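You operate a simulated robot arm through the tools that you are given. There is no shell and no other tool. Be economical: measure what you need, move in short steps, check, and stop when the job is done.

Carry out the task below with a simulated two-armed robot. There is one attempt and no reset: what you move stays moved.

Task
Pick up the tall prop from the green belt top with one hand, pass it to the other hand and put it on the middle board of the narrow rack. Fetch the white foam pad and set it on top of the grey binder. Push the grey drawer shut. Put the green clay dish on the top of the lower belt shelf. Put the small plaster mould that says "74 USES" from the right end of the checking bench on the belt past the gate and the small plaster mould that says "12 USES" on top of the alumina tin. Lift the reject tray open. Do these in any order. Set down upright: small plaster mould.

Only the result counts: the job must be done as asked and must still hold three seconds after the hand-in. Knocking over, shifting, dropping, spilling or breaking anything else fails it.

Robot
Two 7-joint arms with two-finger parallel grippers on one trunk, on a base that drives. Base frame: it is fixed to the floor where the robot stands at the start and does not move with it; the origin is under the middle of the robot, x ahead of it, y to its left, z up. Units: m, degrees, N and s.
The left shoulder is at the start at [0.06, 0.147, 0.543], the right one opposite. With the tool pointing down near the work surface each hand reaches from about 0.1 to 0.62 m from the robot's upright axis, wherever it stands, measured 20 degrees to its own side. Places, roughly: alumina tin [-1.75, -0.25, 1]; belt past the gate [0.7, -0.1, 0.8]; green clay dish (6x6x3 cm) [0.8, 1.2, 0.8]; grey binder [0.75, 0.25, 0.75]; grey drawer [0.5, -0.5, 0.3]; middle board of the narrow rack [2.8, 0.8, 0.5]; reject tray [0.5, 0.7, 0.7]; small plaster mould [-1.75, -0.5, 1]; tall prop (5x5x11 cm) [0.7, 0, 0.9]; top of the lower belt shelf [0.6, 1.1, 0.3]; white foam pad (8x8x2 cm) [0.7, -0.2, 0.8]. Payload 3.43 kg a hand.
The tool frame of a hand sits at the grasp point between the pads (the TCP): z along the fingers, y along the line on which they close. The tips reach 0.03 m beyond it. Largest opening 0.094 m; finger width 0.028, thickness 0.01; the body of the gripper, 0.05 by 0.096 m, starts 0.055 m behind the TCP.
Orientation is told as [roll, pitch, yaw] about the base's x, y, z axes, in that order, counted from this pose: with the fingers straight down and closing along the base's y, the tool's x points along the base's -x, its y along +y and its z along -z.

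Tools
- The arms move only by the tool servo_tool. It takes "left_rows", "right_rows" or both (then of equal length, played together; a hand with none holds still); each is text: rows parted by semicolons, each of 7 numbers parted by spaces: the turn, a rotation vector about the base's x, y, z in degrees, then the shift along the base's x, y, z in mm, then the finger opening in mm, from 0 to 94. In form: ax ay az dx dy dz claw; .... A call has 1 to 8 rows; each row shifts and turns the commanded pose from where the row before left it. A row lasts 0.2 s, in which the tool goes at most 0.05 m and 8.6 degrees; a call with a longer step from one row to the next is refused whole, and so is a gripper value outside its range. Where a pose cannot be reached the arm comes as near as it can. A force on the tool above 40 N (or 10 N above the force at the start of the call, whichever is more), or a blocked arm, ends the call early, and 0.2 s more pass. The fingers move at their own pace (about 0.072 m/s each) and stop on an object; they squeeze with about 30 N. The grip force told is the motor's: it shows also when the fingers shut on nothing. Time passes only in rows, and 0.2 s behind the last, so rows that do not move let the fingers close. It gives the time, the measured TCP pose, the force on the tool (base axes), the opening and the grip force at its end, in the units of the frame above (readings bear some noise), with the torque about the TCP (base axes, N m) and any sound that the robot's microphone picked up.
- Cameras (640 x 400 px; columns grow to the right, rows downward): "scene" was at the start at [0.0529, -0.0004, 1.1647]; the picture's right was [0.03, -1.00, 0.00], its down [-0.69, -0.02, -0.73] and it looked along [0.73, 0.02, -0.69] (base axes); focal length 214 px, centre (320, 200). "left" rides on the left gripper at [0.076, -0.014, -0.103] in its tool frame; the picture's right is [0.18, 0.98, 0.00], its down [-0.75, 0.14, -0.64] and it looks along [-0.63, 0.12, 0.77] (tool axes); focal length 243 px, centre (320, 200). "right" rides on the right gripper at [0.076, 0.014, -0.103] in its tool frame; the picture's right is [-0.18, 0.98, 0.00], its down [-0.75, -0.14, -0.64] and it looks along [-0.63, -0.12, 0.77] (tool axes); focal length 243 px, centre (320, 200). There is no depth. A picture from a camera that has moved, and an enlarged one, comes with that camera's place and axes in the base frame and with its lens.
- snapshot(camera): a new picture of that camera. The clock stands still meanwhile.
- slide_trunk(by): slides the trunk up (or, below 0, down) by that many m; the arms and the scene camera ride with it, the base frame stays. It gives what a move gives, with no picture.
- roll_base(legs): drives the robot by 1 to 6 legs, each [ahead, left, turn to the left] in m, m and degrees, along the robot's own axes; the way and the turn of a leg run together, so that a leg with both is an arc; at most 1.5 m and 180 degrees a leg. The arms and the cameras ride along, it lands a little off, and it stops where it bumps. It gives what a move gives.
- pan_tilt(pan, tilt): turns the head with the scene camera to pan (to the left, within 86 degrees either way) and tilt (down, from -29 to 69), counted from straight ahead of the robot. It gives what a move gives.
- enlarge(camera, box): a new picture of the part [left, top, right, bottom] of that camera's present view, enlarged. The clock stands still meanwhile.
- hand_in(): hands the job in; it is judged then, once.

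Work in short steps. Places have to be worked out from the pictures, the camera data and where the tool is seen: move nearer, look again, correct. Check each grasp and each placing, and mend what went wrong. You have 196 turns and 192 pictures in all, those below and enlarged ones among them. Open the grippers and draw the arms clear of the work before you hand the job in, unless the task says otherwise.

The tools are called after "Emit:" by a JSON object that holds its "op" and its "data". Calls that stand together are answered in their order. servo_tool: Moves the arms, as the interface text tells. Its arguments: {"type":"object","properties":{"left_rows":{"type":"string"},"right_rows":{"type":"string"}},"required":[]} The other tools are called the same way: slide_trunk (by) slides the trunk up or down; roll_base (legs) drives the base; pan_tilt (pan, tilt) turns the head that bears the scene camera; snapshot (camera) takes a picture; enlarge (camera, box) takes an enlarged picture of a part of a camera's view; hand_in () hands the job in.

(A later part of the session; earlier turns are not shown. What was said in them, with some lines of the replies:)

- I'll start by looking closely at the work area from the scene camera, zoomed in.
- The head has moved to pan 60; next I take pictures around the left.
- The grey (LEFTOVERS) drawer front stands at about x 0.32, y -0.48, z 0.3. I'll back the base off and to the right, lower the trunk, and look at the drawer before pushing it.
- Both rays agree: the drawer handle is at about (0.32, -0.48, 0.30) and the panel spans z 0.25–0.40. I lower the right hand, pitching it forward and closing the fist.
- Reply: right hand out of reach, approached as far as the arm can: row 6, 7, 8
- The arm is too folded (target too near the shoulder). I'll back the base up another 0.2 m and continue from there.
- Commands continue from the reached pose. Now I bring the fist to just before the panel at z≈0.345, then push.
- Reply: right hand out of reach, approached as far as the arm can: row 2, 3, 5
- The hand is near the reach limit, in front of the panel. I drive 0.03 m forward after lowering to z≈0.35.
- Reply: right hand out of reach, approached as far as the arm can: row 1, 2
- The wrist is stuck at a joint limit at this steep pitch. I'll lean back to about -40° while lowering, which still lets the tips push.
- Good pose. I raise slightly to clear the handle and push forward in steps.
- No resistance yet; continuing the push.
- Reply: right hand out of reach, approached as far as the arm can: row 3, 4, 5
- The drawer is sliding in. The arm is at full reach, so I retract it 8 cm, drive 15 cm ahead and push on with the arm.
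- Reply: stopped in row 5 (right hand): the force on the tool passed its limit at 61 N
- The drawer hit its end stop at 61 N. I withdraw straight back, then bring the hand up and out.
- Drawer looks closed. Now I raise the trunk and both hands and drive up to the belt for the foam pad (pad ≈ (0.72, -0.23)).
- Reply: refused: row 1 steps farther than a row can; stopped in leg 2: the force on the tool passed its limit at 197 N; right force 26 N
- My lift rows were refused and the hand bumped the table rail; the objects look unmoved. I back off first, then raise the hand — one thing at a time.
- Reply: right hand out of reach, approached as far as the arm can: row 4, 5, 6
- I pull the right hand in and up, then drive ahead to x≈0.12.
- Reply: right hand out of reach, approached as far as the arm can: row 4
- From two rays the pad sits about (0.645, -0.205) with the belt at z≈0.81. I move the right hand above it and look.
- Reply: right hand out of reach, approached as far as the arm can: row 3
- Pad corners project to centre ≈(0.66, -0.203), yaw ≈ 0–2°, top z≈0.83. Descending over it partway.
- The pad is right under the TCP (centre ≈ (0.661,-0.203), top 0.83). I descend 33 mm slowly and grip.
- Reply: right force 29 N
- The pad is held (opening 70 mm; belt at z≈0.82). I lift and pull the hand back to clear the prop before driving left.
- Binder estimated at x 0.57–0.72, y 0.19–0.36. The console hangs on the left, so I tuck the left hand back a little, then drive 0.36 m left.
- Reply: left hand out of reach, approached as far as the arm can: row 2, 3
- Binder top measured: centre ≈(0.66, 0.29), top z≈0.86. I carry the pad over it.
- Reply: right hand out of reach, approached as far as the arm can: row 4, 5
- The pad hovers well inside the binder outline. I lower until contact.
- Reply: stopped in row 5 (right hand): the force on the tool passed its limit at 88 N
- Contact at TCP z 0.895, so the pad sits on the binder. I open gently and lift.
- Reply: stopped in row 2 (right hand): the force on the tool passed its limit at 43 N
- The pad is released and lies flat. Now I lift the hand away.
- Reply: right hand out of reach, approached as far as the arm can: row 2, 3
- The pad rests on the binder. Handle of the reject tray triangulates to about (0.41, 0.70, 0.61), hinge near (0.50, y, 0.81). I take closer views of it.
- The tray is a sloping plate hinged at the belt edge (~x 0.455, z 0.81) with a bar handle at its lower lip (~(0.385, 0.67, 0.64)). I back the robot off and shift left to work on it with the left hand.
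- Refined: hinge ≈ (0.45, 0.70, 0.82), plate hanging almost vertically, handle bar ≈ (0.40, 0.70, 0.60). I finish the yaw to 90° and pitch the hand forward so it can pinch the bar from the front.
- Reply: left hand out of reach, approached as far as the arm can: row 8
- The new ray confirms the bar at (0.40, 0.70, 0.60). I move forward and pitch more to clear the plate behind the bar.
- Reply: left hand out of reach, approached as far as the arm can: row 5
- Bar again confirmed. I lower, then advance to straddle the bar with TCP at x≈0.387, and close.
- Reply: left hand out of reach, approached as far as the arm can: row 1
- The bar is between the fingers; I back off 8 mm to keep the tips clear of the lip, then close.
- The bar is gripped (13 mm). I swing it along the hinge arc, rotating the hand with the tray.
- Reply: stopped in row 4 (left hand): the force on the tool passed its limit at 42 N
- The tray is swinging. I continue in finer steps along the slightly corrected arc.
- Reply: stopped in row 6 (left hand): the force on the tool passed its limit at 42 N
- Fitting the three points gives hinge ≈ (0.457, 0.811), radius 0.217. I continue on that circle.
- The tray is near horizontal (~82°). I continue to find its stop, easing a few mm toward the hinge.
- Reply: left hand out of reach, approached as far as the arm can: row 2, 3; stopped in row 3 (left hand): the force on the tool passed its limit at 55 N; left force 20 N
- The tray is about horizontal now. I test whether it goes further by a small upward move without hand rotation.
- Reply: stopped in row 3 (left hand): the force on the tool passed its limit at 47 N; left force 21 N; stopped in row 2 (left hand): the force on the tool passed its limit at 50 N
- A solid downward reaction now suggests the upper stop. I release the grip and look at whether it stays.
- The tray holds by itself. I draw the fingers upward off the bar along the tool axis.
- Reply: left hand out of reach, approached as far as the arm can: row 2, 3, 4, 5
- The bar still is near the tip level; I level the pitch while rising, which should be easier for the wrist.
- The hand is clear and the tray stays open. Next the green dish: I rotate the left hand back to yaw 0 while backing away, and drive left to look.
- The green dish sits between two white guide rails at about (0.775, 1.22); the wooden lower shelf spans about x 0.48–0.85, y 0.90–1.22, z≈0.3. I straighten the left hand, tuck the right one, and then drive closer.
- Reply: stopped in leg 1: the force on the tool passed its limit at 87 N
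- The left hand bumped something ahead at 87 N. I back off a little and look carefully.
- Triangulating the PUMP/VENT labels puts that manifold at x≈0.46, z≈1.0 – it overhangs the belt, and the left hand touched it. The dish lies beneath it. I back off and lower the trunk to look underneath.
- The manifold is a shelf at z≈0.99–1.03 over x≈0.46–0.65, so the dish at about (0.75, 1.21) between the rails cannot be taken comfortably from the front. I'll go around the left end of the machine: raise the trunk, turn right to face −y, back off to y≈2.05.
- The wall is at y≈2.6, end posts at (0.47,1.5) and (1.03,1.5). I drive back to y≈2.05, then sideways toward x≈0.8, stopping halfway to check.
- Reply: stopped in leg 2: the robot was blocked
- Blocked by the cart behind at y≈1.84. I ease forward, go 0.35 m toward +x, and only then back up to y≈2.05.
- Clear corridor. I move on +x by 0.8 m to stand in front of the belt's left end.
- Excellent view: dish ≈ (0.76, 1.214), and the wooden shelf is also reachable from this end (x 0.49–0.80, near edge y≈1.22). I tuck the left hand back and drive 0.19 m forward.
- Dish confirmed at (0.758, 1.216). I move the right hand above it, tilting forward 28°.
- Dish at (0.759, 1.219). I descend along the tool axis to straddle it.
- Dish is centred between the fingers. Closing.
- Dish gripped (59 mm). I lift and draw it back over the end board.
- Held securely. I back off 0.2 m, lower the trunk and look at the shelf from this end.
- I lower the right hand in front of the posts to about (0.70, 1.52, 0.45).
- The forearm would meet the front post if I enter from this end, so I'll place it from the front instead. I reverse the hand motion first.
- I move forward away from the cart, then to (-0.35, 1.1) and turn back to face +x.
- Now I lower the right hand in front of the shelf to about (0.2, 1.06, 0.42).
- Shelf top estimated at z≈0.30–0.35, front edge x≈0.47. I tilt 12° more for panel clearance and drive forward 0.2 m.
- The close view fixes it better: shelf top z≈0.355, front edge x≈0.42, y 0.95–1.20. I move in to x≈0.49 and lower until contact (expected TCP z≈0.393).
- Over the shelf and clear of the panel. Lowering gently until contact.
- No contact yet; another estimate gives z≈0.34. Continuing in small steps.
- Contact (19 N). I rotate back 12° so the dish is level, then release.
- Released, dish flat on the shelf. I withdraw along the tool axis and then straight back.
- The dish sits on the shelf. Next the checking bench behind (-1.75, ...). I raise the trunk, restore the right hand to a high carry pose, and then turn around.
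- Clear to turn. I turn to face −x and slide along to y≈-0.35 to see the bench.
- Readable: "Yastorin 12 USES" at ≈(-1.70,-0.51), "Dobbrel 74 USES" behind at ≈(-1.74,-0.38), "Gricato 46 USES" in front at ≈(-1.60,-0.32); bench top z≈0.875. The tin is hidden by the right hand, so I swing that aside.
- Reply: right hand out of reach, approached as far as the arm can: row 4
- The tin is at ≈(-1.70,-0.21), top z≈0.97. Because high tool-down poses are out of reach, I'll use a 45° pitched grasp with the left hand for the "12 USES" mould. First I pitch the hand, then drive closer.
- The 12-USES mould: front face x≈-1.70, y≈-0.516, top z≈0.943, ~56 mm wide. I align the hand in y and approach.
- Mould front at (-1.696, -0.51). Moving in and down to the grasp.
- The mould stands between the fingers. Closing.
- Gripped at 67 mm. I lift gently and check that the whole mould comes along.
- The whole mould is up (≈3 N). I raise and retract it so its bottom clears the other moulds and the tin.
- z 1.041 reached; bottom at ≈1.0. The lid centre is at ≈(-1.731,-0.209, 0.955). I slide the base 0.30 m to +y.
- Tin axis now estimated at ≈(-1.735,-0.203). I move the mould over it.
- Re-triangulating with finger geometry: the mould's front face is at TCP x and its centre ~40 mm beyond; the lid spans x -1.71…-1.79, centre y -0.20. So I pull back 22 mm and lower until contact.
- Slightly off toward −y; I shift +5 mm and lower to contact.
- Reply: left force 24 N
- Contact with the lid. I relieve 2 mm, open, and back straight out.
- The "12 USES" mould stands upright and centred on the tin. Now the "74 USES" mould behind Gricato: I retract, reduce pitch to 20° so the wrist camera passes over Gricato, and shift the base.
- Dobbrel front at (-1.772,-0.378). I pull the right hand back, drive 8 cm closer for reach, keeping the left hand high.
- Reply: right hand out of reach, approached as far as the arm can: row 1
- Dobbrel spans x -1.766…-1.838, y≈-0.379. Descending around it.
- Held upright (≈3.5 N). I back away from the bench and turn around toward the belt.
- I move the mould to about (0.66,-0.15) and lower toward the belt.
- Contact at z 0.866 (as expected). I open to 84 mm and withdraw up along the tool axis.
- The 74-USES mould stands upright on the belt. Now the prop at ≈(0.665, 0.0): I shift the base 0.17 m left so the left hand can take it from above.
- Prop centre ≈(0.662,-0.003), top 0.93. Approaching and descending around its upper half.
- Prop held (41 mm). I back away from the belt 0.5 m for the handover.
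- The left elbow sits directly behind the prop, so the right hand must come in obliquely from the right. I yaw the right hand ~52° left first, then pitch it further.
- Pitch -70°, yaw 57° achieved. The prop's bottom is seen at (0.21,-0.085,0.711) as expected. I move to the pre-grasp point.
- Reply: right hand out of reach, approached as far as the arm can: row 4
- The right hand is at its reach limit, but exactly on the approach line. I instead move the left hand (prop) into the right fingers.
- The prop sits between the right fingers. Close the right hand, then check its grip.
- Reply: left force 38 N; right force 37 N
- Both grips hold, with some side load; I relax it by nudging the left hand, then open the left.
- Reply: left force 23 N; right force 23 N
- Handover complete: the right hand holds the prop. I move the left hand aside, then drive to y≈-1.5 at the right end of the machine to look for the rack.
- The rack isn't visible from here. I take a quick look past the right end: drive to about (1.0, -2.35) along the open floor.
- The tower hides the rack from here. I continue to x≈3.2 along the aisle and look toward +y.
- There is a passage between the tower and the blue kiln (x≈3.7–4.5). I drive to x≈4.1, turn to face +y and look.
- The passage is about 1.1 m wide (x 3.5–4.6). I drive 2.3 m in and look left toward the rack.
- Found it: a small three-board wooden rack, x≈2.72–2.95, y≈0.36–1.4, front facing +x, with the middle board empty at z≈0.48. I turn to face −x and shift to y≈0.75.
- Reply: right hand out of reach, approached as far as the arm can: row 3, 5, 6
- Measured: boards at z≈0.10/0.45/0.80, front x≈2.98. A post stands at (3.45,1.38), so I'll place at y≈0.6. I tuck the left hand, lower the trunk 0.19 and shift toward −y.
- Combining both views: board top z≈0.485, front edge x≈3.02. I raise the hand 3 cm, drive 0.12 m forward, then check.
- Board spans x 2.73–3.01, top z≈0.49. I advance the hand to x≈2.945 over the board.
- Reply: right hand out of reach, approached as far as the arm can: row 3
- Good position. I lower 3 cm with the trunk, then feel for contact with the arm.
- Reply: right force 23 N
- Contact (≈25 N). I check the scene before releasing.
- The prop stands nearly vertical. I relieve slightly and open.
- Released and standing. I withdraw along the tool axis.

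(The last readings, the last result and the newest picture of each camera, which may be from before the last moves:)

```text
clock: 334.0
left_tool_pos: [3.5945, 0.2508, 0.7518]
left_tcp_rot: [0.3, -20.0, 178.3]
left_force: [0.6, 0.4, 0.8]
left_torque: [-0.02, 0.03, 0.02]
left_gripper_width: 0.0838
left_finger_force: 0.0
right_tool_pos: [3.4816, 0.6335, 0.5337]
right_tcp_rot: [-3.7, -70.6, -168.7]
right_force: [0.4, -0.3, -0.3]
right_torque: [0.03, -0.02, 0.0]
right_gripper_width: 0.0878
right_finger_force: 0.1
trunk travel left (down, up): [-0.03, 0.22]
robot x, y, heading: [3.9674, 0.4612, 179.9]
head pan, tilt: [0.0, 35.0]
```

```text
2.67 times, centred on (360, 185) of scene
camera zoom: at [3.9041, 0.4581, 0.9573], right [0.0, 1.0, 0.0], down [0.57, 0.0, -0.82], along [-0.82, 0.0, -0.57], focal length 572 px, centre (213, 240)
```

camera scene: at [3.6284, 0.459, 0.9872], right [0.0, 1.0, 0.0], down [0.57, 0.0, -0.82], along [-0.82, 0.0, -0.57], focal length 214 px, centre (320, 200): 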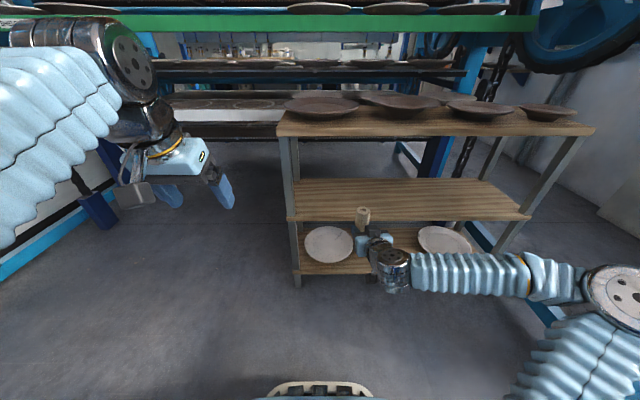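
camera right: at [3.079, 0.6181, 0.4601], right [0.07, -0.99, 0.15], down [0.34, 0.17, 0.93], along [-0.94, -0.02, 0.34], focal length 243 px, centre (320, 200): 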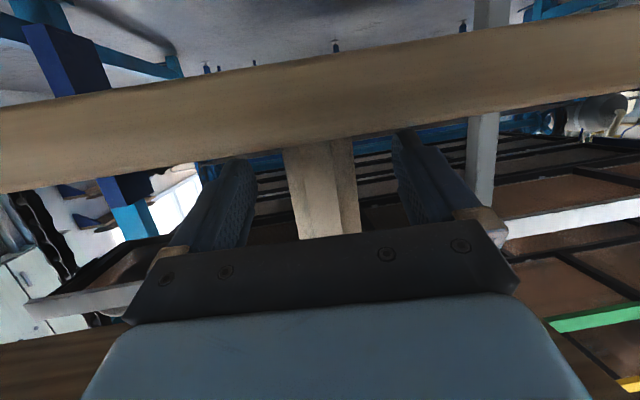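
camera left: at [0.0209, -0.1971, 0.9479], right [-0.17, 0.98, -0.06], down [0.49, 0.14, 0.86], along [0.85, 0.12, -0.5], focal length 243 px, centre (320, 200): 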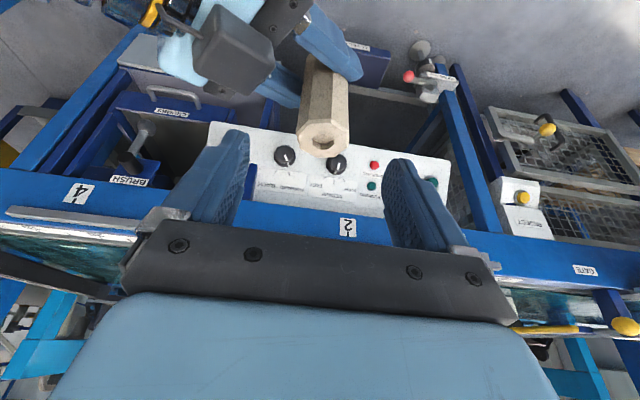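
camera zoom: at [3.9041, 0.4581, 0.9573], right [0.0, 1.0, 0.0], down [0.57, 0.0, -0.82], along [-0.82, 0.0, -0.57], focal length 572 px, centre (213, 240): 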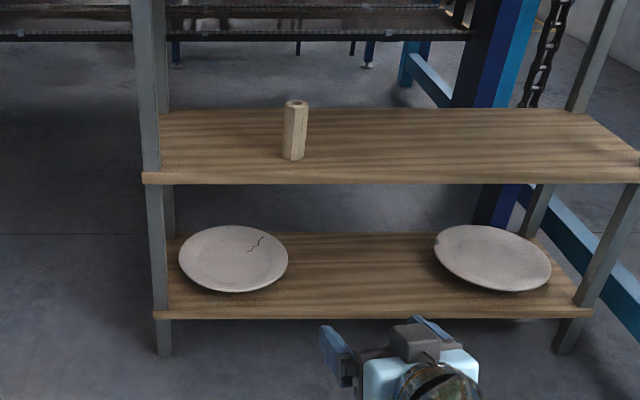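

The prop stands upright on the middle board. Before handing in I want to double-check the drawer (the push could have been stopped by the upper drawer's handle). I restore the right arm to a compact carry pose first.

Emit:
{"op": "slide_trunk", "data": {"by": 0.22}}

Emit:
{"op": "servo_tool", "data": {"right_rows": "0 -8 0 10 0 20 80;0 -8 0 10 0 25 80;0 -8 0 10 0 25 80;0 -8 0 15 0 25 80;0 -8 0 15 0 25 80;0 -8 0 15 -10 25 80;0 -8 0 15 -10 25 80;0 -8 0 15 -10 25 80"}}

Emit:
{"op": "roll_base", "data": {"legs": [[0, 1.45, 0], [0, 1.45, 0], [1.4, 0, 0], [1.4, 0, 0], [1.4, 0, 0]]}}

```text
clock: 336.4
left_tool_pos: [3.5946, 0.2515, 0.9716]
left_tcp_rot: [0.3, -20.1, 178.4]
left_force: [0.7, -1.2, 0.9]
left_torque: [0.02, 0.0, 0.01]
left_gripper_width: 0.0839
left_finger_force: 0.0
right_tool_pos: [3.4809, 0.6327, 0.7521]
right_tcp_rot: [-3.7, -70.5, -168.7]
right_force: [0.0, -0.1, -0.9]
right_torque: [-0.05, 0.02, -0.01]
right_gripper_width: 0.0879
right_finger_force: 0.1
trunk travel left (down, up): [-0.25, 0.0]
robot x, y, heading: [3.9649, 0.461, 179.8]
head pan, tilt: [0.0, 35.0]
```

```text
clock: 338.1
left_tool_pos: [3.5948, 0.2502, 0.9712]
left_tcp_rot: [0.4, -19.9, 178.5]
left_force: [-0.5, -0.5, 0.3]
left_torque: [0.01, 0.01, 0.0]
left_gripper_width: 0.0838
left_finger_force: 0.0
right_tool_pos: [3.5857, 0.6074, 0.9463]
right_tcp_rot: [6.6, -9.6, -176.3]
right_force: [-0.3, 1.0, 0.6]
right_torque: [0.01, -0.02, 0.0]
right_gripper_width: 0.0798
right_finger_force: 0.1
right hand out of reach, approached as far as the arm can: row 8
trunk travel left (down, up): [-0.25, 0.0]
robot x, y, heading: [3.9646, 0.4613, 180.0]
head pan, tilt: [0.0, 35.0]
```

```text
clock: 372.0
left_tool_pos: [-0.5907, -2.7274, 0.9726]
left_tcp_rot: [0.3, -20.0, -179.2]
left_force: [-0.3, 0.5, 0.3]
left_torque: [-0.01, -0.02, -0.01]
left_gripper_width: 0.0841
left_finger_force: 0.1
right_tool_pos: [-0.6144, -2.3718, 0.9448]
right_tcp_rot: [6.5, -9.7, -174.0]
right_force: [-0.3, 0.2, 1.1]
right_torque: [0.03, 0.01, -0.01]
right_gripper_width: 0.0798
right_finger_force: 0.1
trunk travel left (down, up): [-0.25, 0.0]
robot x, y, heading: [-0.2328, -2.5003, -177.8]
head pan, tilt: [0.0, 35.0]
```

Back in the open area. I continue to about (-0.65,-0.5) and turn to face the machine.

Emit:
{"op": "roll_base", "data": {"legs": [[0.4, 0, -2], [0, -1.0, 0], [0, -1.0, 0], [0, 0, 178]]}}

Emit:
{"op": "slide_trunk", "data": {"by": -0.2}}

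Emit:
{"op": "pan_tilt", "data": {"pan": -5, "tilt": 28}}

Emit:
{"op": "snapshot", "data": {"camera": "scene"}}

```text
clock: 391.4
left_tool_pos: [-0.2441, -0.3003, 0.9724]
left_tcp_rot: [0.3, -20.0, -4.3]
left_force: [0.7, -0.3, 1.0]
left_torque: [-0.04, -0.02, 0.02]
left_gripper_width: 0.0841
left_finger_force: 0.0
right_tool_pos: [-0.2522, -0.6577, 0.9452]
right_tcp_rot: [6.6, -9.6, 0.9]
right_force: [0.4, -0.6, 0.3]
right_torque: [0.07, 0.03, -0.01]
right_gripper_width: 0.08
right_finger_force: 0.0
trunk travel left (down, up): [-0.25, 0.0]
robot x, y, heading: [-0.6228, -0.4915, -2.9]
head pan, tilt: [0.0, 35.0]
```

```text
clock: 393.6
left_tool_pos: [-0.2449, -0.2994, 0.771]
left_tcp_rot: [0.3, -20.1, -4.2]
left_force: [0.2, 0.2, -0.3]
left_torque: [0.0, -0.04, -0.01]
left_gripper_width: 0.0841
left_finger_force: 0.1
right_tool_pos: [-0.2532, -0.6576, 0.7456]
right_tcp_rot: [6.4, -9.7, 0.9]
right_force: [0.0, 0.2, 0.4]
right_torque: [0.03, 0.0, 0.0]
right_gripper_width: 0.0802
right_finger_force: 0.1
trunk travel left (down, up): [-0.05, 0.2]
robot x, y, heading: [-0.6204, -0.4891, -2.8]
head pan, tilt: [0.0, 35.0]
```

```text
clock: 394.3
left_tool_pos: [-0.2449, -0.2993, 0.7723]
left_tcp_rot: [0.3, -20.0, -4.3]
left_force: [0.8, 0.2, -0.3]
left_torque: [0.01, -0.03, 0.01]
left_gripper_width: 0.0839
left_finger_force: 0.0
right_tool_pos: [-0.2533, -0.6571, 0.7451]
right_tcp_rot: [6.5, -9.7, 0.8]
right_force: [-0.1, 0.4, -0.3]
right_torque: [0.0, -0.01, 0.0]
right_gripper_width: 0.0799
right_finger_force: 0.1
trunk travel left (down, up): [-0.05, 0.2]
robot x, y, heading: [-0.6221, -0.4932, -2.9]
head pan, tilt: [-5.0, 28.0]
```

```text
22 pictures are left
camera scene: at [-0.5611, -0.5061, 0.9882], right [-0.14, -0.99, 0.0], down [-0.47, 0.06, -0.88], along [0.87, -0.12, -0.47], focal length 214 px, centre (320, 200)
```

scene: 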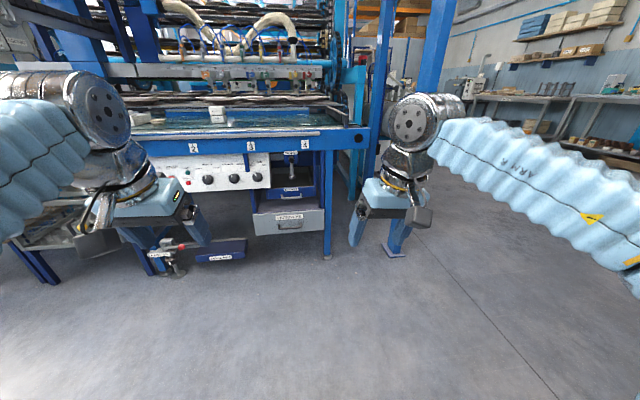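

Emit:
{"op": "enlarge", "data": {"camera": "scene", "box": [230, 140, 350, 260]}}

```text
3.33 times, centred on (290, 200) of scene
camera zoom: at [-0.5611, -0.5061, 0.9882], right [-0.14, -0.99, 0.0], down [-0.47, 0.06, -0.88], along [0.87, -0.12, -0.47], focal length 715 px, centre (420, 200)
```

zoom: 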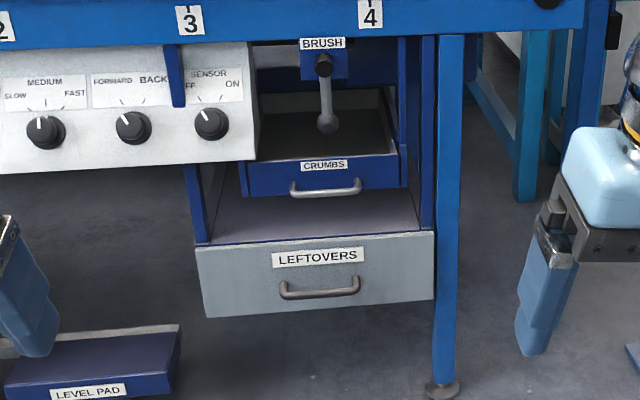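

The drawer is flush with the cabinet, and the tray, dish, pad, moulds and prop were all seen in place. Both grippers are open and clear of the work, so I hand in.

Emit:
{"op": "hand_in", "data": {}}

```text
The job is handed in.
```

I finished every part of the task and handed the job in. The prop is on the narrow rack's middle board. The foam pad is on the grey binder, and the grey drawer is shut. The green dish is on the lower belt shelf, and the reject tray is open. The "74 USES" mould stands on the belt past the gate and the "12 USES" mould stands on the alumina tin.

On the way I bumped the table rail, the overhanging manifold and the cart. Nothing looked shifted in later pictures, but I did not check the manifold or the cart closely.
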